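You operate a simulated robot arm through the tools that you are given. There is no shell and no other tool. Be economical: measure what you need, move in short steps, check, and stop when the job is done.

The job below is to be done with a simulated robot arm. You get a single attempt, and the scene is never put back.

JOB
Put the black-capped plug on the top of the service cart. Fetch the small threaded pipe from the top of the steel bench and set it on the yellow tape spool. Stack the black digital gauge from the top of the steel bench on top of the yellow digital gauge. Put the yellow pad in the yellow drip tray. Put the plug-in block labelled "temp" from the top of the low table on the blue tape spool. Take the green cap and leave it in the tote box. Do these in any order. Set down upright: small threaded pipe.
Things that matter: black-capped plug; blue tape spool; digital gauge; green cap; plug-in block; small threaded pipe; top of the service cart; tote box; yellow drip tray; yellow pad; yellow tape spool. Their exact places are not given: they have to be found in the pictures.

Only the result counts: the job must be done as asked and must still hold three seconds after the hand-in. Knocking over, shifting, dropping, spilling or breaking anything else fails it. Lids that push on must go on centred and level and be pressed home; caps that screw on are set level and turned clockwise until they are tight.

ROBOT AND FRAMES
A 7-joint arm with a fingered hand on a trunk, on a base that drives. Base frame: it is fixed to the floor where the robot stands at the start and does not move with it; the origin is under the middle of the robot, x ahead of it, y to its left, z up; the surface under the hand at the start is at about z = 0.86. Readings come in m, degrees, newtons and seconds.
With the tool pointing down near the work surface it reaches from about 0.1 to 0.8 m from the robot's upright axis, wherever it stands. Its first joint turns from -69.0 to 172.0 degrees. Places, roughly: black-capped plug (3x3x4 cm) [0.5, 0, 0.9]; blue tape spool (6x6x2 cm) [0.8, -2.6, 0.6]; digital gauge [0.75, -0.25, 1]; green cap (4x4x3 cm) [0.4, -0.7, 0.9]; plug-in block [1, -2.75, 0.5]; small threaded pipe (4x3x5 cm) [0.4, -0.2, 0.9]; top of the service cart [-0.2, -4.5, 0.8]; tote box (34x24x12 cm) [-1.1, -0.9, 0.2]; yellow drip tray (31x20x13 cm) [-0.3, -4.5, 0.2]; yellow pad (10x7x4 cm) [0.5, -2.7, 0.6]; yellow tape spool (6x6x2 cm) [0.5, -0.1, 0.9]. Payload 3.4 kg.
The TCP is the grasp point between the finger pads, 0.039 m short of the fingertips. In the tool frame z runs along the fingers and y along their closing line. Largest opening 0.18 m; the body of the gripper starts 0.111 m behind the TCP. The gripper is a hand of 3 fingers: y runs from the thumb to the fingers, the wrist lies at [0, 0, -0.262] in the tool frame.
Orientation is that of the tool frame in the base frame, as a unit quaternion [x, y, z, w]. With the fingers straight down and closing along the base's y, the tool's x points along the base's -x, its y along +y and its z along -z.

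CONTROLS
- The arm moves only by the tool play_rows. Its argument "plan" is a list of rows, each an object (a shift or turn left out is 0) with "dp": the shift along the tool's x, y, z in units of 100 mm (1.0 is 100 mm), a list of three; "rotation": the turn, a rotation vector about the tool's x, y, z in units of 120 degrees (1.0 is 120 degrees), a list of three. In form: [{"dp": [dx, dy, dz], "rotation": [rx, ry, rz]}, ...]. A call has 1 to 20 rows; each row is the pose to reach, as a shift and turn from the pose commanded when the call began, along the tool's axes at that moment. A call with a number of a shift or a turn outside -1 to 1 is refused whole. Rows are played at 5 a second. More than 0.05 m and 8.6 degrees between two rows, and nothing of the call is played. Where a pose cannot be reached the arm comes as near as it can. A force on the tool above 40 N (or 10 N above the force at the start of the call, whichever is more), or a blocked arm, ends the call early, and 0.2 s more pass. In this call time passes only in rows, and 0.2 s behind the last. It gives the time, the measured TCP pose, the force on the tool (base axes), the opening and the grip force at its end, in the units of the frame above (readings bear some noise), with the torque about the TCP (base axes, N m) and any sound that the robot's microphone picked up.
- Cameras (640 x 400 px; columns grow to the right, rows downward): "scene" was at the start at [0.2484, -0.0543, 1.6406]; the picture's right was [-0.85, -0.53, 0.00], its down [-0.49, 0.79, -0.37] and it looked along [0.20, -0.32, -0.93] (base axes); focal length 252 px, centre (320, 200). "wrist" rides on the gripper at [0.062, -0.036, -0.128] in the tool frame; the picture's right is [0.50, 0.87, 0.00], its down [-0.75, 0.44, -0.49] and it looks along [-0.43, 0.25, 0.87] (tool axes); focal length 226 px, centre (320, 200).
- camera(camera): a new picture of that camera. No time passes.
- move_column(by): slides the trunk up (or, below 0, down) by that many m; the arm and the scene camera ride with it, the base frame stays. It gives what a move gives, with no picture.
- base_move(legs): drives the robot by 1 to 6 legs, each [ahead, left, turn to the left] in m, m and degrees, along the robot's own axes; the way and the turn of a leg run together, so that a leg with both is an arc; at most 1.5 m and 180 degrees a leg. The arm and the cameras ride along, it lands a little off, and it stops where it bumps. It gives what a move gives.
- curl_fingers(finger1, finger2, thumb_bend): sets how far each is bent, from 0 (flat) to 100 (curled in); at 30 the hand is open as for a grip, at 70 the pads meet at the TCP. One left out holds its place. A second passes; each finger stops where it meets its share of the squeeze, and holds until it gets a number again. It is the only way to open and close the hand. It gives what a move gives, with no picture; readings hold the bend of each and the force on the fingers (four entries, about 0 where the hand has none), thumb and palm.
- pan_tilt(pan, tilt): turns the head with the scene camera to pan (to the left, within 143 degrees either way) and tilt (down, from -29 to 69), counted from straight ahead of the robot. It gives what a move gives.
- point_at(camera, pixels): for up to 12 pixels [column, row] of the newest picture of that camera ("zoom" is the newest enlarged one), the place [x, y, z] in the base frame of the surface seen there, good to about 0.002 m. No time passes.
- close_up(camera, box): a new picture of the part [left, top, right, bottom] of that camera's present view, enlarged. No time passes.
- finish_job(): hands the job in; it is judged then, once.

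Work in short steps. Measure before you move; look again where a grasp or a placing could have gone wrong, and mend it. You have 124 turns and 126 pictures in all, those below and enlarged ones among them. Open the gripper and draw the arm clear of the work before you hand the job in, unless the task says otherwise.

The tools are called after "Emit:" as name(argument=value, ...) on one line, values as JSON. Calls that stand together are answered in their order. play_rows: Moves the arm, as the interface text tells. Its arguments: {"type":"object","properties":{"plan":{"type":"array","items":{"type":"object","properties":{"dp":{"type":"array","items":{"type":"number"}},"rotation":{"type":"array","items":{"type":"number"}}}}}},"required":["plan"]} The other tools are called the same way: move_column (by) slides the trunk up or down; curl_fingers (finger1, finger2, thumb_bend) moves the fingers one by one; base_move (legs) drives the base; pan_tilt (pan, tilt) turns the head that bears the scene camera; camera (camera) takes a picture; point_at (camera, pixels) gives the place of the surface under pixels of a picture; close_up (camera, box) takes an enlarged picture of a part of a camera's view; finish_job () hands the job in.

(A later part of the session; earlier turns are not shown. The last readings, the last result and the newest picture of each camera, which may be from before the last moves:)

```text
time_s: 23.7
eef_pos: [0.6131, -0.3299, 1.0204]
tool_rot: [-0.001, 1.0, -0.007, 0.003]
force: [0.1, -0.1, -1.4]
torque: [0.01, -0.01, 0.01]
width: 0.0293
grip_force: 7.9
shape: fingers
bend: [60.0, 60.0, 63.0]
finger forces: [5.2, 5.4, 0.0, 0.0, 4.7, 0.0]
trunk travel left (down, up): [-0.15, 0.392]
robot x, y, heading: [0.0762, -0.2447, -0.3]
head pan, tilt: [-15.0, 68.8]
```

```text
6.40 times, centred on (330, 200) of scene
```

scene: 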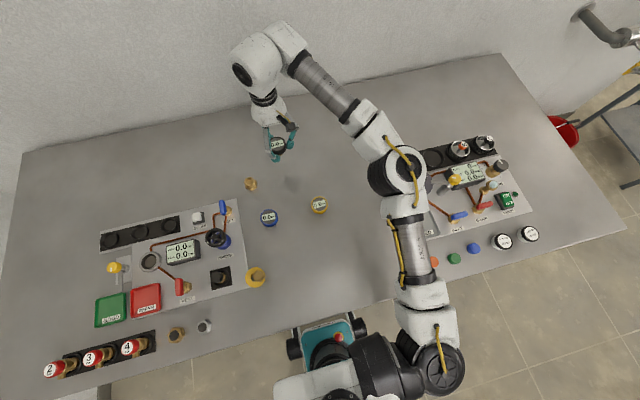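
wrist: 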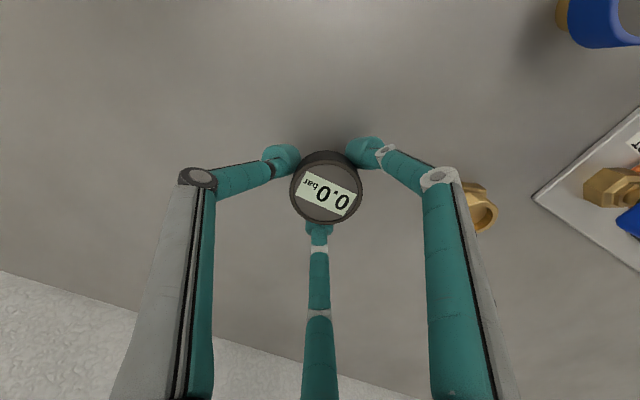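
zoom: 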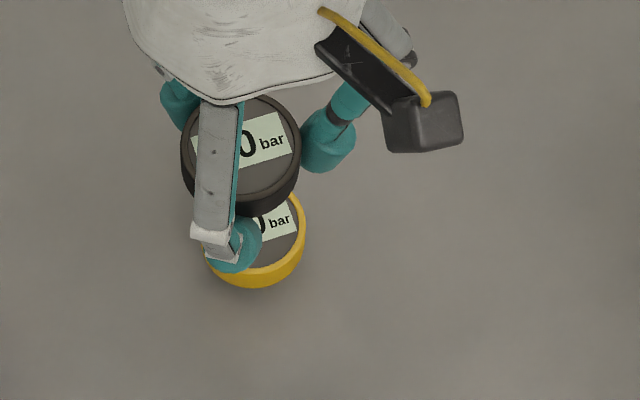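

Emit:
close_up(camera="wrist", box=[240, 100, 400, 240])

Emit:
point_at(camera="zoom", pixels=[[242, 270], [434, 265], [338, 192], [338, 345], [338, 268], [264, 135], [384, 130], [322, 70], [322, 85], [270, 110], [378, 110]])

```text
2.86 times, centred on (320, 170) of wrist
```

zoom: 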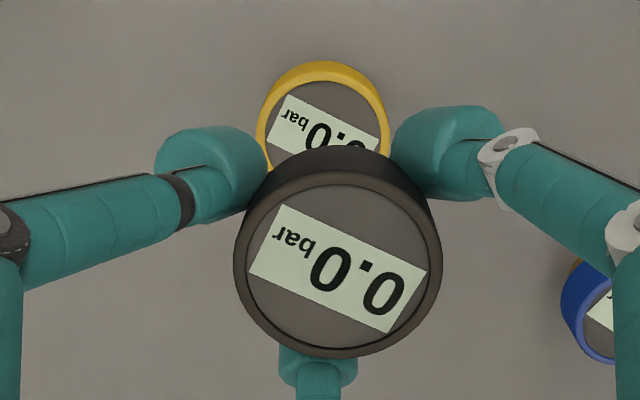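

```text
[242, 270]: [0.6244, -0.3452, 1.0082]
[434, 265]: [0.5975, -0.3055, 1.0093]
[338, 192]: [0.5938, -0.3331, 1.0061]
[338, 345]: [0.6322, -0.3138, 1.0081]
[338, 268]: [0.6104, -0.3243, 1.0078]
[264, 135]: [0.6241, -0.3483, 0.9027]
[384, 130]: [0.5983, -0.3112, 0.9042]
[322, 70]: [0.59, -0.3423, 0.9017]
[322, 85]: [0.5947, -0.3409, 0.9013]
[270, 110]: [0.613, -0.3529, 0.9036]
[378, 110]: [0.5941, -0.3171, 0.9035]
```

Black centre (0.612,-0.325) versus yellow (0.612,-0.329): I shift -4 mm in y and lower 57 mm.

Emit:
play_rows(plan=[{"dp": [0, -0.04, 0.1]}, {"dp": [0, -0.04, 0.3]}, {"dp": [0, -0.04, 0.45]}, {"dp": [0, -0.04, 0.53]}, {"dp": [0, -0.04, 0.57]}, {"dp": [0, -0.04, 0.57]}])

Emit:
close_up(camera="wrist", box=[240, 100, 400, 240])

Emit:
close_up(camera="scene", box=[280, 170, 360, 230])

```text
time_s: 25.1
eef_pos: [0.612, -0.3375, 0.9611]
tool_rot: [0.0, 1.0, -0.006, 0.003]
force: [0.2, -0.2, -2.8]
torque: [-0.03, -0.01, -0.01]
width: 0.0295
grip_force: 7.5
shape: fingers
bend: [60.0, 60.0, 63.0]
finger forces: [5.3, 5.4, 0.0, 0.0, 4.7, 0.0]
trunk travel left (down, up): [-0.15, 0.392]
robot x, y, heading: [0.0788, -0.2445, -0.3]
head pan, tilt: [-15.0, 68.8]
```

```text
2.86 times, centred on (320, 170) of wrist
```

zoom: 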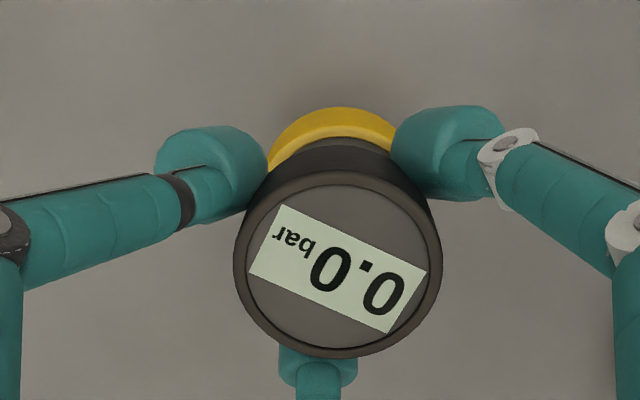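

```text
6.67 times, centred on (320, 200) of scene
```

zoom: 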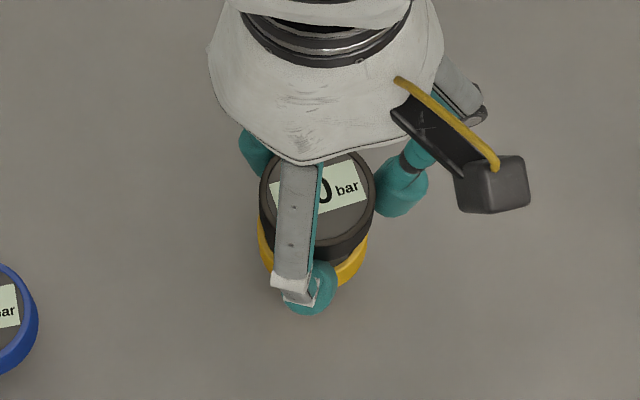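

Not touching yet (force -2.8 is weight). I recheck the centring in the wrist view.

Emit:
close_up(camera="wrist", box=[240, 100, 400, 240])

Emit:
point_at(camera="zoom", pixels=[[242, 270], [434, 265], [338, 192], [338, 345], [300, 130], [340, 115], [380, 130], [275, 160]])

```text
2.86 times, centred on (320, 170) of wrist
```

zoom: 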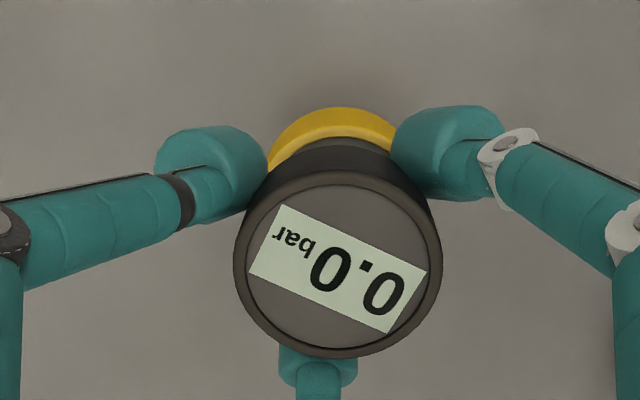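

```text
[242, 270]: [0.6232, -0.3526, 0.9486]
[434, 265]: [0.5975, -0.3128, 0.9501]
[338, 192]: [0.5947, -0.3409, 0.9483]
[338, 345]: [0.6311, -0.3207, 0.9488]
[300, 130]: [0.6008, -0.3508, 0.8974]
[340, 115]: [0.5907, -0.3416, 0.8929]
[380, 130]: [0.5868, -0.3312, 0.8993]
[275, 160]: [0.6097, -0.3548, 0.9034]
```

Black centre (0.6115,-0.332): I shift +3 mm in y, then lower 2.5 mm to contact.

Emit:
play_rows(plan=[{"dp": [0, 0.03, -0.01]}, {"dp": [0, 0.03, 0.01]}, {"dp": [0, 0.03, 0.025]}, {"dp": [0, 0.03, 0.025]}])

```text
time_s: 26.1
eef_pos: [0.6134, -0.3336, 0.9585]
tool_rot: [-0.001, 1.0, -0.006, 0.003]
force: [0.4, 0.2, 0.0]
torque: [-0.03, -0.03, 0.0]
width: 0.0288
grip_force: 7.1
shape: fingers
bend: [60.0, 60.0, 63.0]
finger forces: [4.9, 5.3, 0.0, 0.0, 4.4, 0.0]
trunk travel left (down, up): [-0.15, 0.392]
robot x, y, heading: [0.0787, -0.2444, 0.0]
head pan, tilt: [-15.0, 68.8]
```

Force rose by ~2–3 N: contact. A half millimetre more, then release slightly.

Emit:
play_rows(plan=[{"dp": [0, 0, 0.007]}, {"dp": [0, 0, 0.007]}])

Emit:
curl_fingers(finger1=48, finger2=48, thumb_bend=48)

Emit:
close_up(camera="wrist", box=[240, 100, 400, 240])

Emit:
point_at(camera="zoom", pixels=[[242, 270], [434, 265], [338, 192], [338, 345]])

```text
time_s: 26.7
eef_pos: [0.6144, -0.3341, 0.9576]
tool_rot: [0.0, 1.0, -0.006, 0.003]
force: [0.8, 0.0, 1.1]
torque: [-0.01, -0.03, 0.04]
width: 0.0284
grip_force: 6.6
shape: fingers
bend: [60.0, 60.0, 63.0]
finger forces: [4.6, 5.3, 0.0, 0.0, 3.9, 0.0]
trunk travel left (down, up): [-0.15, 0.392]
robot x, y, heading: [0.0786, -0.2439, -0.3]
head pan, tilt: [-15.0, 68.8]
```

```text
time_s: 27.7
eef_pos: [0.6119, -0.3341, 0.9592]
tool_rot: [-0.001, 1.0, -0.007, 0.003]
force: [0.3, 0.4, -0.5]
torque: [0.01, 0.01, 0.01]
width: 0.0804
grip_force: 0.1
shape: fingers
bend: [48.0, 48.0, 48.0]
finger forces: [0.1, 0.0, 0.0, 0.0, 0.0, 0.0]
trunk travel left (down, up): [-0.15, 0.392]
robot x, y, heading: [0.0799, -0.2444, -0.2]
head pan, tilt: [-15.0, 68.8]
```

```text
2.86 times, centred on (320, 170) of wrist
```

zoom: 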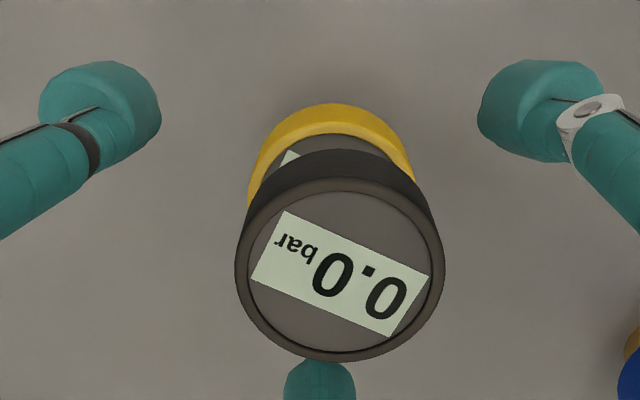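

```text
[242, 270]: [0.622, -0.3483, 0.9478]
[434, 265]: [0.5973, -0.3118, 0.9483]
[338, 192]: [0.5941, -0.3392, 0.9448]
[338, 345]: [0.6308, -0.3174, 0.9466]
```

The black gauge stands level on the yellow one. I lift clear and then drive towards the green cap.

Emit:
play_rows(plan=[{"dp": [0, 0, -0.2]}, {"dp": [0, 0, -0.6]}, {"dp": [0, 0, -1.0]}, {"dp": [0, 0, -1.0]}])

Emit:
camera(camera="wrist")

Emit:
close_up(camera="scene", box=[400, 220, 560, 280])

Emit:
point_at(camera="zoom", pixels=[[218, 155], [218, 150], [195, 155], [240, 155], [290, 115]])

```text
time_s: 28.7
eef_pos: [0.6095, -0.3324, 1.0571]
tool_rot: [0.0, 1.0, -0.006, 0.002]
force: [0.3, -0.2, 0.8]
torque: [-0.01, 0.01, -0.01]
width: 0.0805
grip_force: 0.0
shape: fingers
bend: [48.0, 48.0, 48.0]
finger forces: [0.0, 0.0, 0.0, 0.0, 0.0, 0.0]
trunk travel left (down, up): [-0.15, 0.392]
robot x, y, heading: [0.0774, -0.2452, 0.1]
head pan, tilt: [-15.0, 68.8]
```

```text
85 pictures are left
```

wrist: 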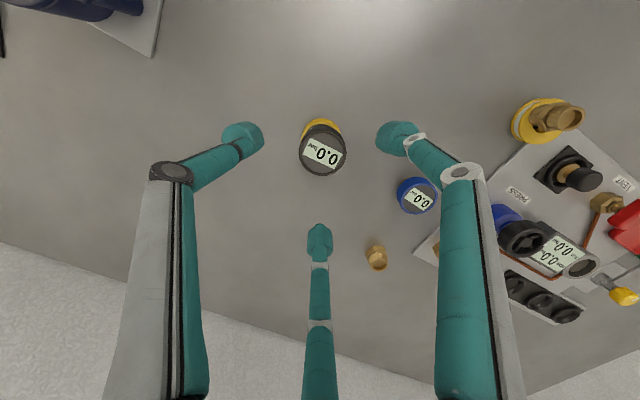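

```text
4.00 times, centred on (480, 250) of scene
```

zoom: 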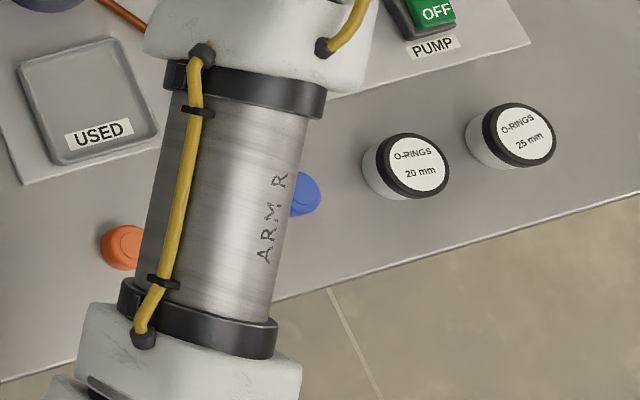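

```text
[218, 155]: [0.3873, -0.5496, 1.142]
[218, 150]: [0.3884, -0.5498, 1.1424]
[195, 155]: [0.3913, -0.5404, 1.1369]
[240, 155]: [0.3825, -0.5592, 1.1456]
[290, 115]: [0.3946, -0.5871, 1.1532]
```

Stack is good. The green cap sits between an orange and a blue cap; I raise the hand and drive right 0.35 m so the forearm clears them.

Emit:
play_rows(plan=[{"dp": [0.2, 0, -0.4]}, {"dp": [0.4, 0, -0.8]}, {"dp": [0.6, 0, -1.0]}, {"dp": [0.95, 0, -1.0]}])

Emit:
base_move(legs=[[0, -0.35, 0]])

Emit:
camera(camera="wrist")

Emit:
camera(camera="scene")

```text
time_s: 29.7
eef_pos: [0.516, -0.3331, 1.1577]
tool_rot: [-0.001, 1.0, -0.007, 0.003]
force: [0.3, -0.6, 0.3]
torque: [0.03, -0.01, -0.02]
width: 0.0803
grip_force: 0.1
shape: fingers
bend: [48.0, 48.0, 48.0]
finger forces: [0.0, 0.0, 0.1, 0.1, 0.0, 0.1]
trunk travel left (down, up): [-0.15, 0.392]
robot x, y, heading: [0.0785, -0.2456, 0.2]
head pan, tilt: [-15.0, 68.8]
```

```text
time_s: 32.0
eef_pos: [0.5192, -0.6778, 1.1565]
tool_rot: [-0.007, 1.0, -0.006, 0.003]
force: [-0.7, 1.0, -0.4]
torque: [0.0, -0.05, -0.03]
width: 0.0802
grip_force: 0.0
shape: fingers
bend: [48.0, 48.0, 48.0]
finger forces: [0.0, 0.0, 0.0, 0.1, 0.0, 0.0]
trunk travel left (down, up): [-0.15, 0.392]
robot x, y, heading: [0.0836, -0.5927, 0.4]
head pan, tilt: [-15.0, 68.8]
```

```text
83 pictures are left
```

wrist: 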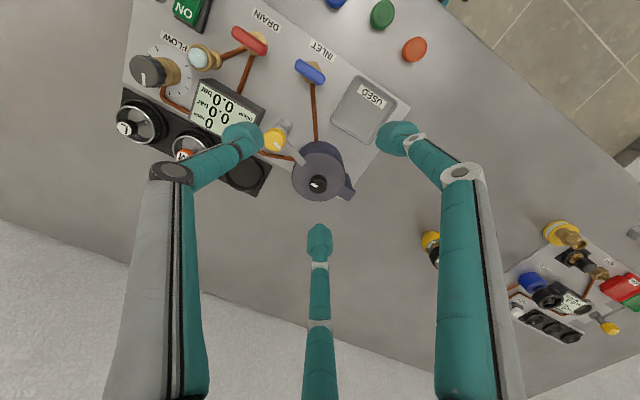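

```text
82 pictures are left
```

scene: 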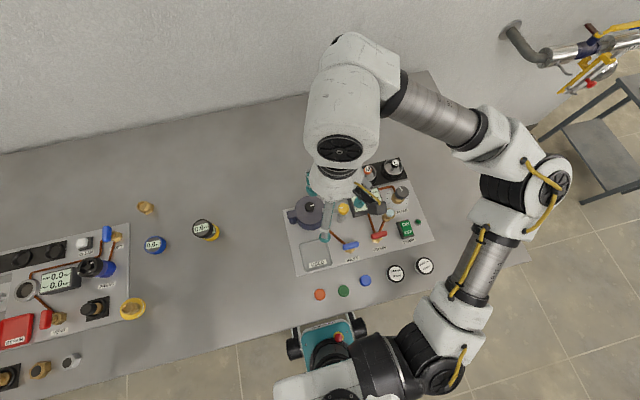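

Emit:
close_up(camera="scene", box=[305, 270, 385, 310])

Emit:
point_at(camera="scene", pixels=[[344, 290], [338, 290], [349, 290], [344, 285], [344, 296], [320, 294], [365, 281], [391, 272], [310, 210], [349, 243]])

```text
8.00 times, centred on (345, 290) of scene
```

zoom: 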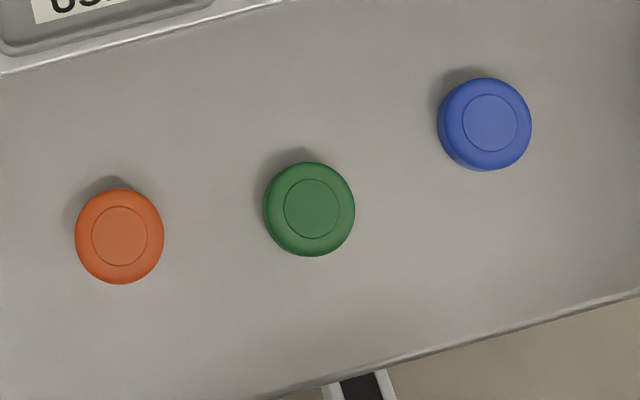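

```text
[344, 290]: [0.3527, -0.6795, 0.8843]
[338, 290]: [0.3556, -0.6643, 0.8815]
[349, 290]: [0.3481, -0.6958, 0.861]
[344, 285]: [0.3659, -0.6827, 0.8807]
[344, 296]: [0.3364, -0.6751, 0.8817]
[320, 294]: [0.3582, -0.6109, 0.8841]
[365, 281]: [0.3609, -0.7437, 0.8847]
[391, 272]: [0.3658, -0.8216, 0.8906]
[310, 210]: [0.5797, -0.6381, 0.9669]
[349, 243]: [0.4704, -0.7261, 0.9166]
```

Green cap centre (0.350,-0.678), top 0.884, diameter ~0.032. I narrow the hand to 54 and move above it.

Emit:
curl_fingers(finger1=54, finger2=54, thumb_bend=54)

Emit:
play_rows(plan=[{"dp": [0.4, 0, 0]}, {"dp": [0.8, 0, 0]}, {"dp": [1.0, 0, 0]}])

Emit:
play_rows(plan=[{"dp": [0.4, 0, 0.1]}, {"dp": [0.69, 0, 0.5]}, {"dp": [0.69, 0, 0.9]}, {"dp": [0.69, 0, 1.0]}, {"dp": [0.69, 0, 1.0]}])

Emit:
close_up(camera="wrist", box=[200, 60, 440, 240])

Emit:
camera(camera="wrist")

```text
time_s: 33.0
eef_pos: [0.5157, -0.6811, 1.1583]
tool_rot: [-0.006, 1.0, -0.004, 0.004]
force: [0.1, -0.7, 0.7]
torque: [0.01, 0.06, -0.03]
width: 0.0574
grip_force: 0.0
shape: fingers
bend: [54.0, 54.0, 54.0]
finger forces: [0.0, 0.0, 0.0, 0.0, 0.0, 0.1]
trunk travel left (down, up): [-0.15, 0.392]
robot x, y, heading: [0.0796, -0.5977, 0.7]
head pan, tilt: [-15.0, 68.8]
```

```text
time_s: 33.8
eef_pos: [0.4135, -0.6793, 1.1582]
tool_rot: [-0.006, 1.0, -0.005, 0.005]
force: [-0.2, -0.1, -0.1]
torque: [-0.01, -0.01, 0.03]
width: 0.0572
grip_force: 0.0
shape: fingers
bend: [54.0, 54.0, 54.0]
finger forces: [0.0, 0.0, 0.0, 0.0, 0.0, 0.0]
trunk travel left (down, up): [-0.15, 0.392]
robot x, y, heading: [0.0807, -0.596, 0.9]
head pan, tilt: [-15.0, 68.8]
```

```text
time_s: 35.0
eef_pos: [0.3469, -0.681, 1.0572]
tool_rot: [-0.006, 1.0, -0.006, 0.004]
force: [-0.6, -0.6, 0.3]
torque: [-0.01, -0.01, 0.01]
width: 0.0573
grip_force: 0.1
shape: fingers
bend: [54.0, 54.0, 54.0]
finger forces: [0.0, 0.1, 0.0, 0.0, 0.1, 0.1]
trunk travel left (down, up): [-0.15, 0.392]
robot x, y, heading: [0.0794, -0.5937, 0.7]
head pan, tilt: [-15.0, 68.8]
```

```text
2.22 times, centred on (320, 150) of wrist
```

zoom: 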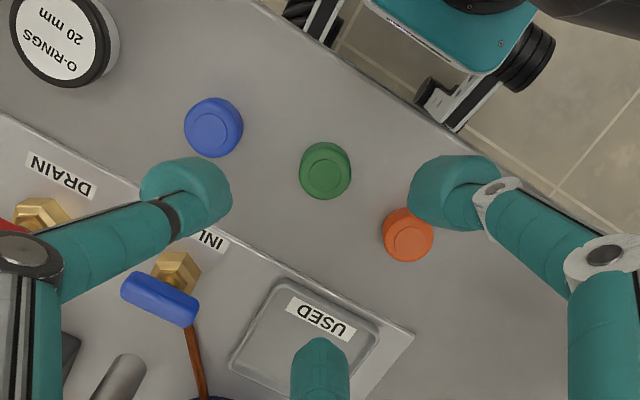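

```text
79 pictures are left
```

wrist: 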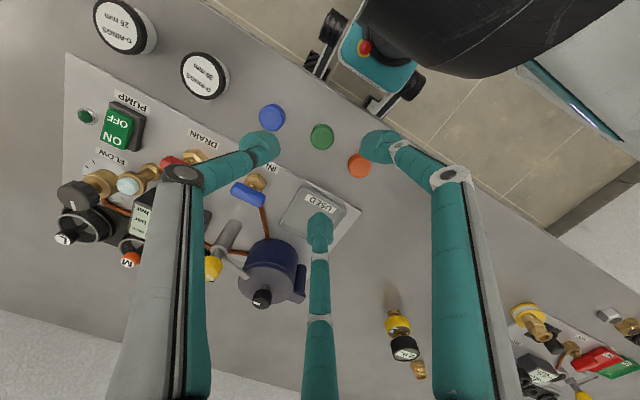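

The cap at (321,134) matches the point beneath the TCP. I descend in two steps to TCP z≈0.907 and close.

Emit:
play_rows(plan=[{"dp": [0, 0, 0.4]}, {"dp": [0, 0, 0.8]}, {"dp": [0, 0, 0.9]}, {"dp": [0, 0, 0.9]}])

Emit:
close_up(camera="wrist", box=[240, 100, 400, 220])

Emit:
point_at(camera="zoom", pixels=[[320, 180]])

```text
time_s: 36.0
eef_pos: [0.3471, -0.6822, 0.9662]
tool_rot: [-0.006, 1.0, -0.006, 0.005]
force: [0.4, -0.6, 0.1]
torque: [-0.05, -0.01, -0.03]
width: 0.0572
grip_force: 0.0
shape: fingers
bend: [54.0, 54.0, 54.0]
finger forces: [0.0, 0.0, 0.0, 0.0, 0.0, 0.0]
trunk travel left (down, up): [-0.15, 0.392]
robot x, y, heading: [0.0826, -0.5967, 0.6]
head pan, tilt: [-15.0, 68.8]
```

```text
3.33 times, centred on (320, 160) of wrist
```

zoom: 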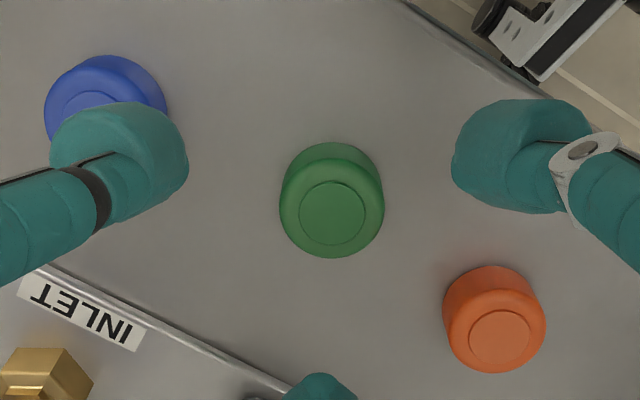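

```text
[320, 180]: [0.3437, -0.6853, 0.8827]
```

The cap is ~5 mm further +y. I correct, narrow the hand to 57 to clear the blue cap, and go down.

Emit:
curl_fingers(finger1=57, finger2=57, thumb_bend=57)

Emit:
play_rows(plan=[{"dp": [-0.023, 0.052, 0.0]}, {"dp": [-0.023, 0.052, 0.2]}, {"dp": [-0.023, 0.052, 0.2]}])

Emit:
close_up(camera="wrist", box=[240, 100, 400, 220])

```text
time_s: 37.0
eef_pos: [0.3459, -0.6836, 0.967]
tool_rot: [-0.006, 1.0, -0.007, 0.006]
force: [0.2, -0.2, -0.6]
torque: [0.0, -0.02, -0.02]
width: 0.0498
grip_force: 0.0
shape: fingers
bend: [56.0, 56.0, 56.0]
finger forces: [0.0, 0.1, 0.0, 0.0, 0.0, 0.0]
trunk travel left (down, up): [-0.15, 0.392]
robot x, y, heading: [0.0814, -0.5947, 0.4]
head pan, tilt: [-15.0, 68.8]
```

```text
time_s: 37.8
eef_pos: [0.3494, -0.6774, 0.9471]
tool_rot: [-0.006, 1.0, -0.006, 0.004]
force: [-0.1, -0.1, 0.3]
torque: [0.0, -0.04, -0.01]
width: 0.0493
grip_force: 0.0
shape: fingers
bend: [56.0, 56.0, 56.0]
finger forces: [0.0, 0.1, 0.1, 0.0, 0.0, 0.0]
trunk travel left (down, up): [-0.15, 0.392]
robot x, y, heading: [0.0794, -0.5968, 1.1]
head pan, tilt: [-15.0, 68.8]
```

```text
3.33 times, centred on (320, 160) of wrist
```

zoom: 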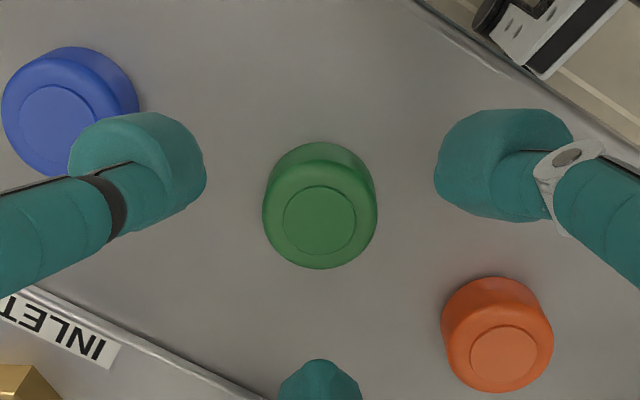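

Centred now. I descend 40 mm and close.

Emit:
play_rows(plan=[{"dp": [0, 0, 0.2]}, {"dp": [0, 0, 0.4]}, {"dp": [0, 0, 0.4]}])

Emit:
curl_fingers(finger1=70, finger2=70, thumb_bend=70)

Emit:
play_rows(plan=[{"dp": [0, 0, -0.3]}, {"dp": [0, 0, -0.7]}, {"dp": [0, 0, -1.0]}])

Emit:
camera(camera="wrist")

```text
time_s: 38.6
eef_pos: [0.355, -0.6754, 0.9097]
tool_rot: [-0.005, 1.0, -0.007, 0.004]
force: [-1.7, 0.2, 0.3]
torque: [-0.03, -0.02, 0.0]
width: 0.0498
grip_force: 0.0
shape: fingers
bend: [56.0, 56.0, 56.0]
finger forces: [0.1, 0.0, 0.1, 0.1, 0.1, 0.1]
out of reach, approached as far as the arm can: row 2, 3
trunk travel left (down, up): [-0.15, 0.392]
robot x, y, heading: [0.0806, -0.5942, 0.6]
head pan, tilt: [-15.0, 68.8]
```

```text
time_s: 39.6
eef_pos: [0.3531, -0.6745, 0.9087]
tool_rot: [-0.007, 1.0, -0.007, 0.003]
force: [-0.6, -0.3, -0.1]
torque: [-0.04, 0.0, -0.02]
width: 0.0198
grip_force: 9.8
shape: fingers
bend: [63.0, 64.0, 65.0]
finger forces: [6.5, 5.4, 0.0, 0.0, 7.5, 0.0]
trunk travel left (down, up): [-0.15, 0.392]
robot x, y, heading: [0.0824, -0.5942, 1.0]
head pan, tilt: [-15.0, 68.8]
```

```text
time_s: 40.4
eef_pos: [0.3522, -0.6728, 1.0088]
tool_rot: [-0.006, 1.0, -0.006, 0.004]
force: [-0.8, 0.2, -0.6]
torque: [0.05, 0.03, -0.01]
width: 0.0199
grip_force: 9.7
shape: fingers
bend: [63.0, 64.0, 65.0]
finger forces: [6.4, 5.4, 0.0, 0.0, 7.4, 0.0]
trunk travel left (down, up): [-0.15, 0.392]
robot x, y, heading: [0.0782, -0.5971, 0.6]
head pan, tilt: [-15.0, 68.8]
```

```text
76 pictures are left
```

wrist: 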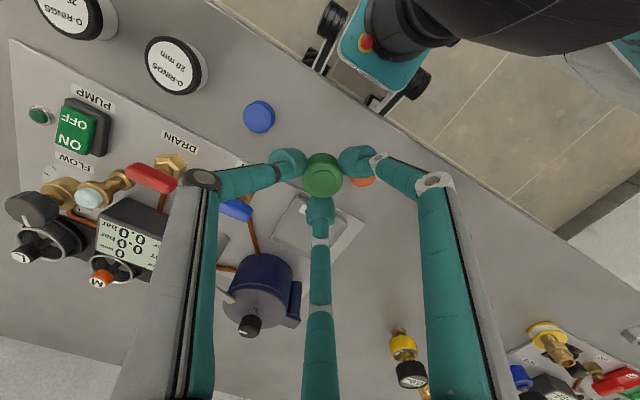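

Cap held. I raise the arm and look behind (pan -143) for the tote before backing up.

Emit:
play_rows(plan=[{"dp": [0, 0, -0.4]}, {"dp": [0, 0, -0.8]}, {"dp": [0, 0, -1.0]}])

Emit:
pan_tilt(pan=-143, tilt=40)

Emit:
camera(camera="scene")

```text
time_s: 41.2
eef_pos: [0.3518, -0.6734, 1.1091]
tool_rot: [-0.006, 1.0, -0.006, 0.005]
force: [0.3, 1.5, 0.3]
torque: [-0.01, 0.03, -0.02]
width: 0.0199
grip_force: 9.2
shape: fingers
bend: [63.0, 64.0, 65.0]
finger forces: [6.5, 5.4, 0.1, 0.0, 7.4, 0.0]
trunk travel left (down, up): [-0.15, 0.392]
robot x, y, heading: [0.0812, -0.5958, 0.9]
head pan, tilt: [-15.0, 68.8]
```

```text
time_s: 43.3
eef_pos: [0.3521, -0.6731, 1.1092]
tool_rot: [-0.006, 1.0, -0.006, 0.004]
force: [0.7, 0.8, -0.3]
torque: [0.01, 0.0, 0.02]
width: 0.0199
grip_force: 9.5
shape: fingers
bend: [63.0, 64.0, 65.0]
finger forces: [6.5, 5.5, 0.0, 0.0, 7.3, 0.0]
trunk travel left (down, up): [-0.15, 0.392]
robot x, y, heading: [0.0778, -0.5949, 0.5]
head pan, tilt: [-143.0, 40.0]
```

```text
75 pictures are left
```

scene: 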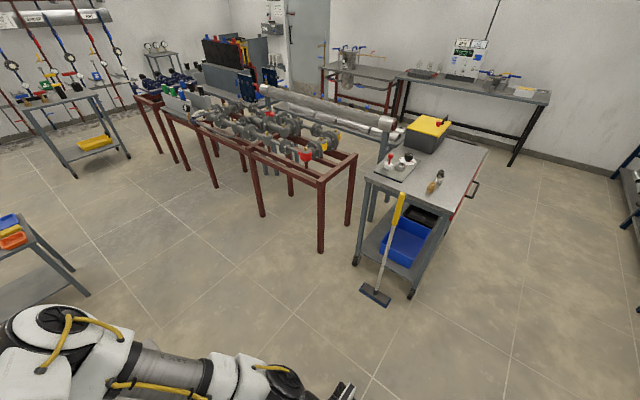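

The tote is on the lower shelf of the left-hand workbench at (410,240) with a broom leaning before it. I zoom and measure.

Emit:
close_up(camera="scene", box=[330, 110, 500, 310])

Emit:
point_at(camera="scene", pixels=[[408, 262], [402, 244], [395, 238], [425, 245], [376, 297], [402, 195], [357, 264], [408, 295], [365, 175], [457, 205], [488, 150], [420, 222]])

```text
2.00 times, centred on (415, 210) of scene
```

zoom: 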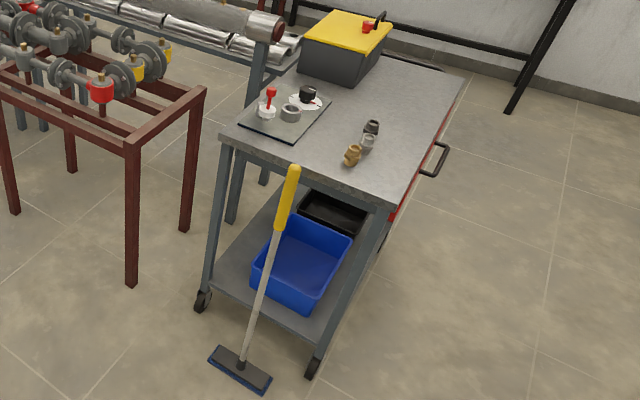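

```text
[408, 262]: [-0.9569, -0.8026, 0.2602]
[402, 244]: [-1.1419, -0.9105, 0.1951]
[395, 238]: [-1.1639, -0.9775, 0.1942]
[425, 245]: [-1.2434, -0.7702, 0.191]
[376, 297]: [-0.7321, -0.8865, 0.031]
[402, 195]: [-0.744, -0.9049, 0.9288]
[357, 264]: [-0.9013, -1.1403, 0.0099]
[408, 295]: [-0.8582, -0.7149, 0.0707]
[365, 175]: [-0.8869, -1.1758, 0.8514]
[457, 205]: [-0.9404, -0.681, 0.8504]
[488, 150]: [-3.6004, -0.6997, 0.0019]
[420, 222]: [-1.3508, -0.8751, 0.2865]
```

The tote spans about x -0.95…-1.29, y -0.77…-1.0, rim z≈0.27, reachable from its +y side with a tilted hand; the broom at (-0.74,-0.9) must be avoided. I back off, move left and turn to face it.

Emit:
base_move(legs=[[-0.45, 0, 0], [0, 0.55, 0], [0, 0, -90]])

Emit:
pan_tilt(pan=-45, tilt=45)

Emit:
camera(camera="scene")

```text
time_s: 52.6
eef_pos: [-0.4485, -0.3157, 1.1096]
tool_rot: [0.704, 0.71, -0.008, -0.001]
force: [-1.0, -0.1, 0.0]
torque: [-0.01, -0.01, -0.04]
width: 0.0197
grip_force: 9.6
shape: fingers
bend: [63.0, 64.0, 65.0]
finger forces: [6.2, 5.4, 0.1, 0.0, 7.3, 0.0]
trunk travel left (down, up): [-0.15, 0.392]
robot x, y, heading: [-0.3674, -0.0448, -89.5]
head pan, tilt: [-143.0, 40.0]
```

```text
time_s: 54.4
eef_pos: [-0.4477, -0.3145, 1.1085]
tool_rot: [0.705, 0.71, -0.009, -0.001]
force: [0.1, 0.4, -0.1]
torque: [-0.01, -0.01, -0.03]
width: 0.0199
grip_force: 9.3
shape: fingers
bend: [63.0, 64.0, 65.0]
finger forces: [6.3, 5.4, 0.0, 0.0, 7.2, 0.0]
trunk travel left (down, up): [-0.15, 0.392]
robot x, y, heading: [-0.3696, -0.0464, -89.5]
head pan, tilt: [-45.0, 45.0]
```

```text
73 pictures are left
```

scene: 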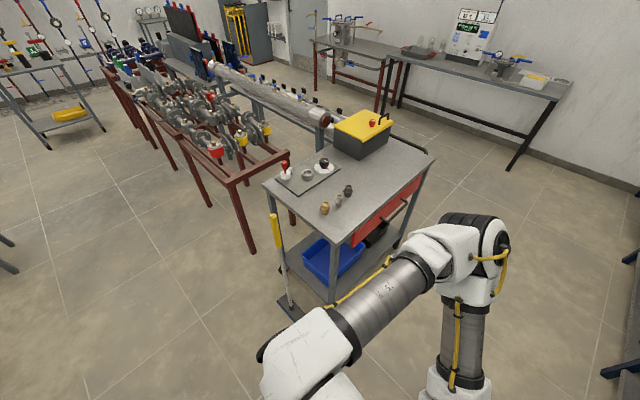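

Clear floor towards the cart's side. I strafe right 0.72 m so the robot faces the tote's side, then look down ahead.

Emit:
base_move(legs=[[0, -0.72, 0]])

Emit:
pan_tilt(pan=15, tilt=55)

Emit:
camera(camera="scene")

Emit:
camera(camera="wrist")

```text
time_s: 58.2
eef_pos: [-1.1507, -0.3217, 1.11]
tool_rot: [0.701, 0.713, -0.01, -0.001]
force: [-0.1, 0.2, -0.1]
torque: [0.04, -0.01, -0.01]
width: 0.0198
grip_force: 9.5
shape: fingers
bend: [63.0, 64.0, 65.0]
finger forces: [6.3, 5.5, 0.1, 0.1, 7.3, 0.0]
trunk travel left (down, up): [-0.15, 0.392]
robot x, y, heading: [-1.075, -0.0565, -89.4]
head pan, tilt: [-45.0, 45.0]
```

```text
time_s: 59.5
eef_pos: [-1.1498, -0.3214, 1.1111]
tool_rot: [0.7, 0.714, -0.01, 0.0]
force: [0.3, -0.6, 0.9]
torque: [-0.01, -0.01, -0.03]
width: 0.0197
grip_force: 9.2
shape: fingers
bend: [63.0, 64.0, 65.0]
finger forces: [6.3, 5.5, 0.0, 0.1, 7.4, 0.0]
trunk travel left (down, up): [-0.15, 0.392]
robot x, y, heading: [-1.079, -0.0516, -89.1]
head pan, tilt: [15.0, 55.0]
```

```text
72 pictures are left
```

scene: 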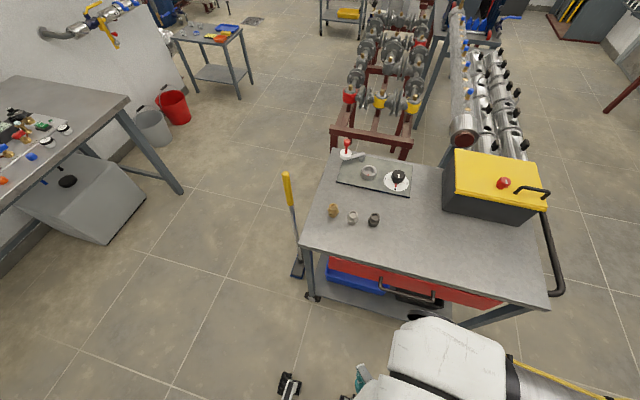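

```text
71 pictures are left
```

wrist: 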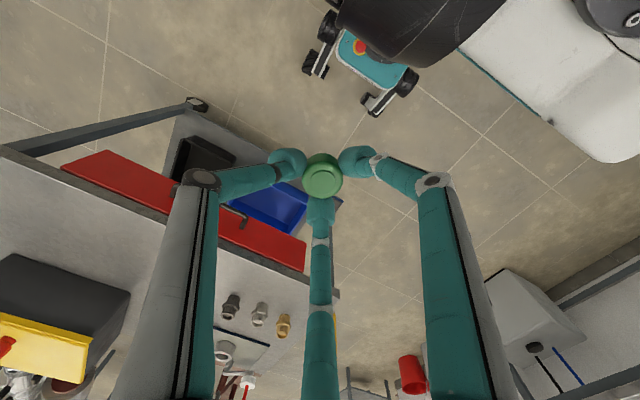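

I measure the tote, drawer front and cart edge from the wrist view.

Emit:
point_at(camera="wrist", pixels=[[260, 190], [285, 190], [250, 210], [300, 195], [240, 200], [290, 265], [100, 155], [195, 125], [180, 245], [305, 262], [200, 105]])

Emit:
close_up(camera="wrist", box=[140, 90, 360, 290])

Emit:
point_at(camera="scene", pixels=[[350, 275], [355, 285], [310, 297], [320, 245], [420, 297], [495, 303], [297, 270], [330, 265]])

```text
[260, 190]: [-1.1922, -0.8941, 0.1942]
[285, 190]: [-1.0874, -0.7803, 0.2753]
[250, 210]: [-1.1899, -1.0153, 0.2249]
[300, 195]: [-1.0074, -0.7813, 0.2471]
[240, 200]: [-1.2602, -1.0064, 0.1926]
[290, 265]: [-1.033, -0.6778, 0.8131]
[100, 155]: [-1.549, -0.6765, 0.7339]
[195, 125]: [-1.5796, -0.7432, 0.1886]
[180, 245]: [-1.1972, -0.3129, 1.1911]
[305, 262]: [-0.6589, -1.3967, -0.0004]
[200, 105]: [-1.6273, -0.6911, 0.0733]
```

```text
2.00 times, centred on (250, 190) of wrist
```

zoom: 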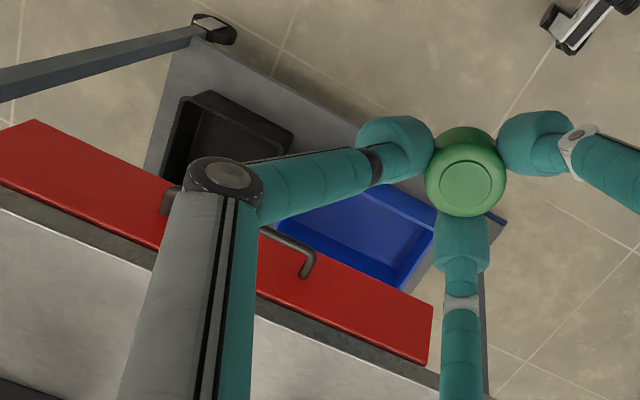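

```text
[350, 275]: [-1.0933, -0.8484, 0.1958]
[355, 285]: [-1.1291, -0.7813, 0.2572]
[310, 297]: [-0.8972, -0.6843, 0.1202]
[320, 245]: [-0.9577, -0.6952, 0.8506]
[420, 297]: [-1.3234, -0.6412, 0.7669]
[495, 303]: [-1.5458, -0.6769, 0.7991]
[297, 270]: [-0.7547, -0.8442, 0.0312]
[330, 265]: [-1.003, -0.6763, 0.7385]
```

Tote: x -0.95…-1.285, y -0.78…-1.02, rim ~0.31, floor 0.193; drawer bottom ~0.72. Plan: go in at 45° under the drawer. I lower the trunk and hand in front of the cart.

Emit:
move_column(by=-0.15)

Emit:
play_rows(plan=[{"dp": [-0.2, 0, 0.4]}, {"dp": [-0.3, 0, 0.8]}, {"dp": [-0.4, 0, 1.0]}])

Emit:
play_rows(plan=[{"dp": [0, 0, 0.4]}, {"dp": [0, 0, 0.8]}, {"dp": [0, 0, 1.0]}])

Emit:
camera(camera="scene")

```text
time_s: 61.3
eef_pos: [-1.1472, -0.4041, 0.9138]
tool_rot: [0.694, 0.708, 0.083, -0.096]
force: [-0.3, -0.1, -0.1]
torque: [-0.02, -0.03, 0.01]
width: 0.0197
grip_force: 9.4
shape: fingers
bend: [63.0, 64.0, 65.0]
finger forces: [6.3, 5.4, 0.0, 0.0, 7.3, 0.1]
trunk travel left (down, up): [0.0, 0.542]
robot x, y, heading: [-1.0724, -0.0559, -89.0]
head pan, tilt: [15.0, 55.0]
```

```text
time_s: 62.1
eef_pos: [-1.1481, -0.419, 0.8047]
tool_rot: [0.695, 0.708, 0.085, -0.097]
force: [0.3, -1.1, -0.7]
torque: [0.03, 0.02, -0.01]
width: 0.0198
grip_force: 9.3
shape: fingers
bend: [63.0, 64.0, 65.0]
finger forces: [6.2, 5.4, 0.0, 0.1, 7.3, 0.1]
trunk travel left (down, up): [0.0, 0.542]
robot x, y, heading: [-1.0807, -0.0568, -89.3]
head pan, tilt: [15.0, 55.0]
```

```text
time_s: 62.9
eef_pos: [-1.151, -0.393, 0.7086]
tool_rot: [0.694, 0.708, 0.085, -0.096]
force: [0.2, -0.8, -0.6]
torque: [0.01, -0.03, -0.02]
width: 0.0197
grip_force: 9.4
shape: fingers
bend: [63.0, 64.0, 65.0]
finger forces: [6.2, 5.5, 0.0, 0.0, 7.0, 0.0]
trunk travel left (down, up): [0.0, 0.542]
robot x, y, heading: [-1.0768, -0.056, -88.7]
head pan, tilt: [15.0, 55.0]
```

```text
69 pictures are left
```

scene: 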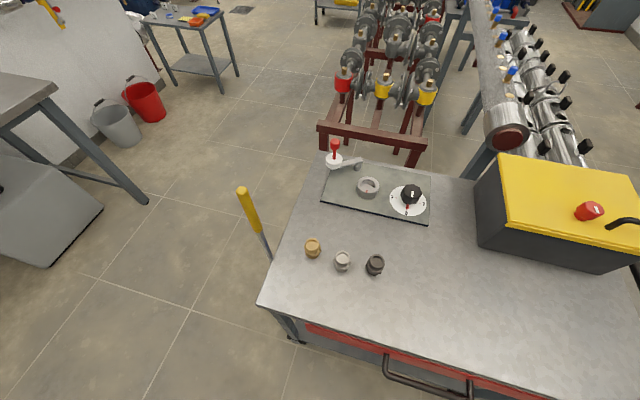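

The trunk move tilted the hand ~15° backwards; I now rotate it forward 30° while lowering and advancing, in one smooth call.

Emit:
play_rows(plan=[{"dp": [-0.2, 0, 0.22], "rotation": [0, -0.06, 0]}, {"dp": [-0.42, 0, 0.45], "rotation": [0, -0.12, 0]}, {"dp": [-0.65, 0, 0.68], "rotation": [0, -0.18, 0]}, {"dp": [-0.9, 0, 0.92], "rotation": [0, -0.245, 0]}, {"dp": [-0.9, 0, 0.92], "rotation": [0, -0.245, 0]}])

Emit:
camera(camera="wrist")

```text
time_s: 64.1
eef_pos: [-1.2385, -0.5104, 0.6479]
tool_rot: [0.69, 0.719, -0.069, 0.057]
force: [0.2, -0.3, 0.6]
torque: [-0.01, 0.01, -0.02]
width: 0.0192
grip_force: 9.2
shape: fingers
bend: [63.0, 64.0, 65.0]
finger forces: [6.4, 5.5, 0.0, 0.0, 7.2, 0.1]
out of reach, approached as far as the arm can: row 1, 2, 3, 4, 5
trunk travel left (down, up): [0.0, 0.542]
robot x, y, heading: [-1.0725, -0.0555, -89.1]
head pan, tilt: [15.0, 55.0]
```

```text
68 pictures are left
```

wrist: 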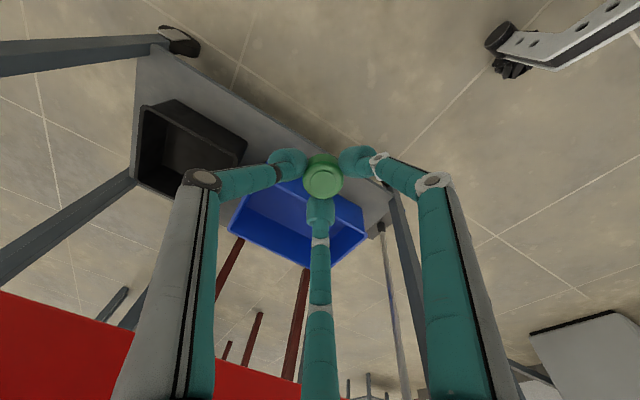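

The arm is stuck near its first-joint limit (-69°, elbow far right). I turn the base right 60° so the tote lies on its left, which frees that joint.

Emit:
base_move(legs=[[0, 0, -60]])

Emit:
pan_tilt(pan=60, tilt=60)

Emit:
camera(camera="scene")

```text
time_s: 67.1
eef_pos: [-1.5541, -0.1371, 0.6463]
tool_rot: [0.958, 0.274, -0.087, 0.013]
force: [0.3, -0.1, 0.1]
torque: [-0.02, 0.02, -0.01]
width: 0.0191
grip_force: 9.4
shape: fingers
bend: [63.0, 64.0, 65.0]
finger forces: [6.3, 5.4, 0.0, 0.1, 7.1, 0.1]
trunk travel left (down, up): [0.0, 0.542]
robot x, y, heading: [-1.0745, -0.0492, -149.6]
head pan, tilt: [15.0, 55.0]
```

```text
time_s: 68.3
eef_pos: [-1.55, -0.136, 0.6495]
tool_rot: [0.958, 0.273, -0.09, 0.013]
force: [-0.3, 0.6, -0.3]
torque: [0.01, 0.02, -0.02]
width: 0.0193
grip_force: 9.5
shape: fingers
bend: [63.0, 64.0, 65.0]
finger forces: [6.2, 5.3, 0.0, 0.0, 7.0, 0.0]
trunk travel left (down, up): [0.0, 0.542]
robot x, y, heading: [-1.074, -0.0543, -149.7]
head pan, tilt: [60.0, 60.0]
```

```text
67 pictures are left
```

scene: 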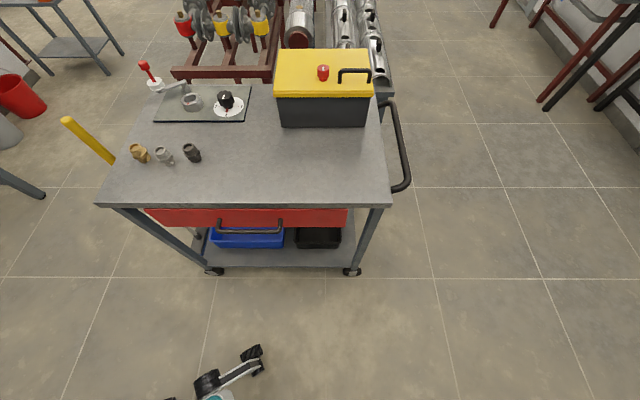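

Tote side is now at the robot's left. I swing the hand round towards it (yawing with the swing) in five short calls at z≈0.65.

Emit:
play_rows(plan=[{"dp": [0.12, 0.3, 0.03], "rotation": [0, 0, -0.032]}, {"dp": [0.25, 0.6, 0.06], "rotation": [0, 0, -0.065]}, {"dp": [0.376, 0.907, 0.1], "rotation": [0, 0, -0.097]}])

Emit:
play_rows(plan=[{"dp": [0.06, 0.32, 0.03], "rotation": [0, 0, -0.032]}, {"dp": [0.12, 0.64, 0.06], "rotation": [0, 0, -0.065]}, {"dp": [0.186, 0.965, 0.1], "rotation": [0, 0, -0.097]}])

Emit:
play_rows(plan=[{"dp": [0, 0.32, 0], "rotation": [0, 0, -0.032]}, {"dp": [0, 0.64, 0], "rotation": [0, 0, -0.065]}, {"dp": [-0.01, 0.98, 0], "rotation": [0, 0, -0.097]}])

Emit:
play_rows(plan=[{"dp": [-0.07, 0.32, 0], "rotation": [0, 0, -0.032]}, {"dp": [-0.14, 0.64, 0], "rotation": [0, 0, -0.065]}, {"dp": [-0.21, 0.96, 0], "rotation": [0, 0, -0.097]}, {"dp": [-0.21, 0.96, 0], "rotation": [0, 0, -0.097]}])

Emit:
camera(camera="scene")

```text
time_s: 69.1
eef_pos: [-1.5014, -0.1903, 0.6219]
tool_rot: [0.925, 0.37, -0.09, 0.007]
force: [0.0, 0.1, 0.1]
torque: [-0.02, -0.01, -0.01]
width: 0.019
grip_force: 9.4
shape: fingers
bend: [63.0, 64.0, 66.0]
finger forces: [6.1, 5.4, 0.1, 0.0, 7.0, 0.0]
out of reach, approached as far as the arm can: row 1, 2, 3
trunk travel left (down, up): [0.0, 0.542]
robot x, y, heading: [-1.0782, -0.056, -149.8]
head pan, tilt: [60.0, 60.0]
```

```text
time_s: 69.9
eef_pos: [-1.4421, -0.2548, 0.5931]
tool_rot: [0.883, 0.462, -0.089, -0.005]
force: [0.4, 0.4, -0.6]
torque: [-0.01, 0.04, 0.01]
width: 0.019
grip_force: 9.6
shape: fingers
bend: [63.0, 64.0, 66.0]
finger forces: [6.3, 5.5, 0.0, 0.0, 7.0, 0.0]
out of reach, approached as far as the arm can: row 1, 2, 3
trunk travel left (down, up): [0.0, 0.542]
robot x, y, heading: [-1.0738, -0.0538, -149.7]
head pan, tilt: [60.0, 60.0]
```

```text
time_s: 70.7
eef_pos: [-1.3646, -0.3146, 0.5853]
tool_rot: [0.831, 0.549, -0.089, -0.015]
force: [-0.9, 0.2, -0.3]
torque: [-0.01, 0.0, 0.0]
width: 0.019
grip_force: 9.1
shape: fingers
bend: [63.0, 64.0, 66.0]
finger forces: [6.1, 5.3, 0.1, 0.0, 7.0, 0.1]
trunk travel left (down, up): [0.0, 0.542]
robot x, y, heading: [-1.079, -0.0558, -149.7]
head pan, tilt: [60.0, 60.0]
```

```text
time_s: 71.7
eef_pos: [-1.2868, -0.3704, 0.5773]
tool_rot: [0.771, 0.63, -0.087, -0.022]
force: [-0.4, -0.3, 0.0]
torque: [0.02, 0.01, 0.01]
width: 0.0191
grip_force: 8.7
shape: fingers
bend: [63.0, 64.0, 66.0]
finger forces: [6.0, 5.5, 0.0, 0.1, 7.0, 0.1]
trunk travel left (down, up): [0.0, 0.542]
robot x, y, heading: [-1.0746, -0.0567, -149.7]
head pan, tilt: [60.0, 60.0]
```

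```text
66 pictures are left
```

scene: 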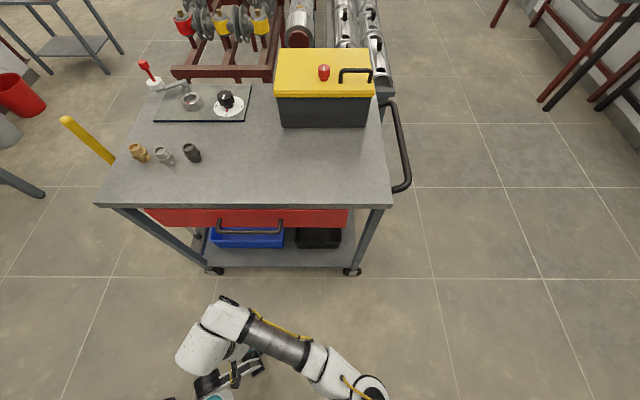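

The arm reaches freely now. I start tilting the hand towards the tote while lowering and advancing.

Emit:
play_rows(plan=[{"dp": [-0.27, 0.26, 0.23], "rotation": [-0.012, -0.042, -0.014]}, {"dp": [-0.54, 0.52, 0.46], "rotation": [-0.025, -0.084, -0.028]}, {"dp": [-0.8, 0.79, 0.68], "rotation": [-0.037, -0.125, -0.042]}, {"dp": [-0.8, 0.79, 0.68], "rotation": [-0.037, -0.125, -0.042]}])

Emit:
camera(camera="wrist")

```text
time_s: 72.7
eef_pos: [-1.2341, -0.4697, 0.5083]
tool_rot: [0.725, 0.664, -0.163, 0.086]
force: [-0.7, 0.7, -0.9]
torque: [0.02, 0.01, 0.03]
width: 0.019
grip_force: 9.0
shape: fingers
bend: [63.0, 64.0, 66.0]
finger forces: [6.3, 5.4, 0.1, 0.0, 6.8, 0.1]
trunk travel left (down, up): [0.0, 0.542]
robot x, y, heading: [-1.0736, -0.0539, -149.5]
head pan, tilt: [60.0, 60.0]
```

```text
65 pictures are left
```

wrist: 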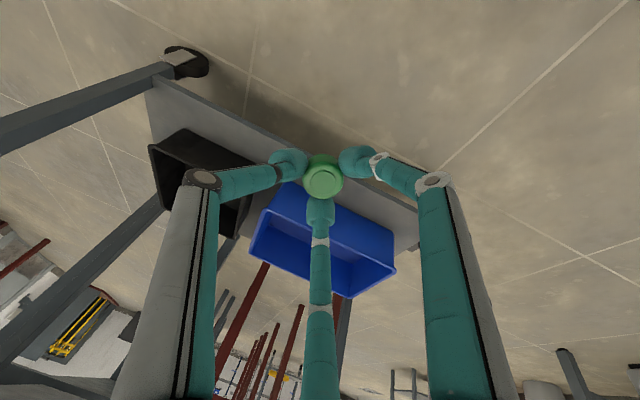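

Tilt is 20° and the tote is in view. I keep tilting and advance beneath the drawer.

Emit:
play_rows(plan=[{"dp": [-0.3, 0.25, 0.19], "rotation": [-0.013, -0.042, 0]}, {"dp": [-0.6, 0.5, 0.38], "rotation": [-0.026, -0.084, 0]}, {"dp": [-0.885, 0.74, 0.58], "rotation": [-0.04, -0.125, 0]}])

Emit:
play_rows(plan=[{"dp": [-0.21, 0.12, 0.33], "rotation": [0, -0.028, 0]}, {"dp": [-0.42, 0.25, 0.66], "rotation": [0, -0.056, 0]}, {"dp": [-0.63, 0.37, 0.99], "rotation": [0, -0.083, 0]}, {"dp": [-0.63, 0.37, 0.99], "rotation": [0, -0.083, 0]}])

Emit:
camera(camera="wrist")

Emit:
camera(camera="scene")

```text
time_s: 73.5
eef_pos: [-1.1732, -0.5796, 0.4779]
tool_rot: [0.694, 0.653, -0.227, 0.201]
force: [0.7, -0.6, -1.2]
torque: [0.0, -0.02, 0.0]
width: 0.0189
grip_force: 9.8
shape: fingers
bend: [63.0, 64.0, 66.0]
finger forces: [6.1, 5.4, 0.0, 0.0, 6.9, 0.1]
trunk travel left (down, up): [0.0, 0.542]
robot x, y, heading: [-1.0764, -0.054, -149.3]
head pan, tilt: [60.0, 60.0]
```

```text
time_s: 74.5
eef_pos: [-1.1949, -0.6586, 0.436]
tool_rot: [0.671, 0.633, -0.285, 0.258]
force: [-0.2, 0.7, -0.8]
torque: [0.01, 0.0, -0.01]
width: 0.0189
grip_force: 9.4
shape: fingers
bend: [63.0, 64.0, 66.0]
finger forces: [6.2, 5.5, 0.1, 0.0, 6.9, 0.0]
out of reach, approached as far as the arm can: row 2, 3, 4
trunk travel left (down, up): [0.0, 0.542]
robot x, y, heading: [-1.0752, -0.0534, -149.6]
head pan, tilt: [60.0, 60.0]
```

```text
64 pictures are left
```

wrist: 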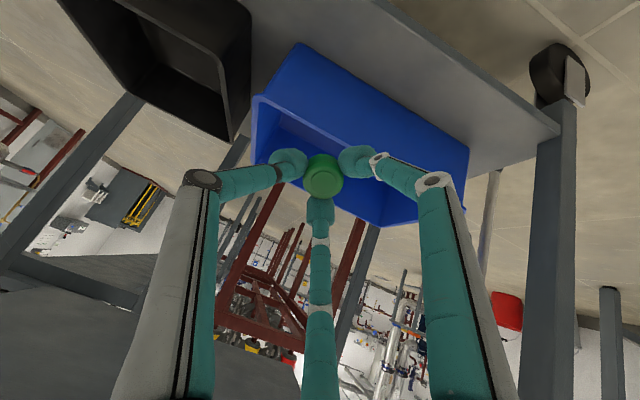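

```text
63 pictures are left
```

scene: 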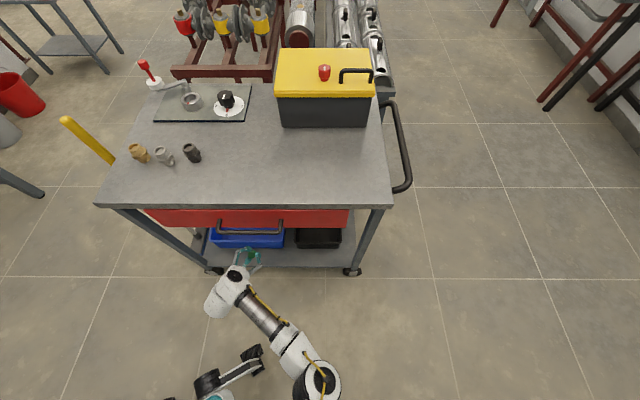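

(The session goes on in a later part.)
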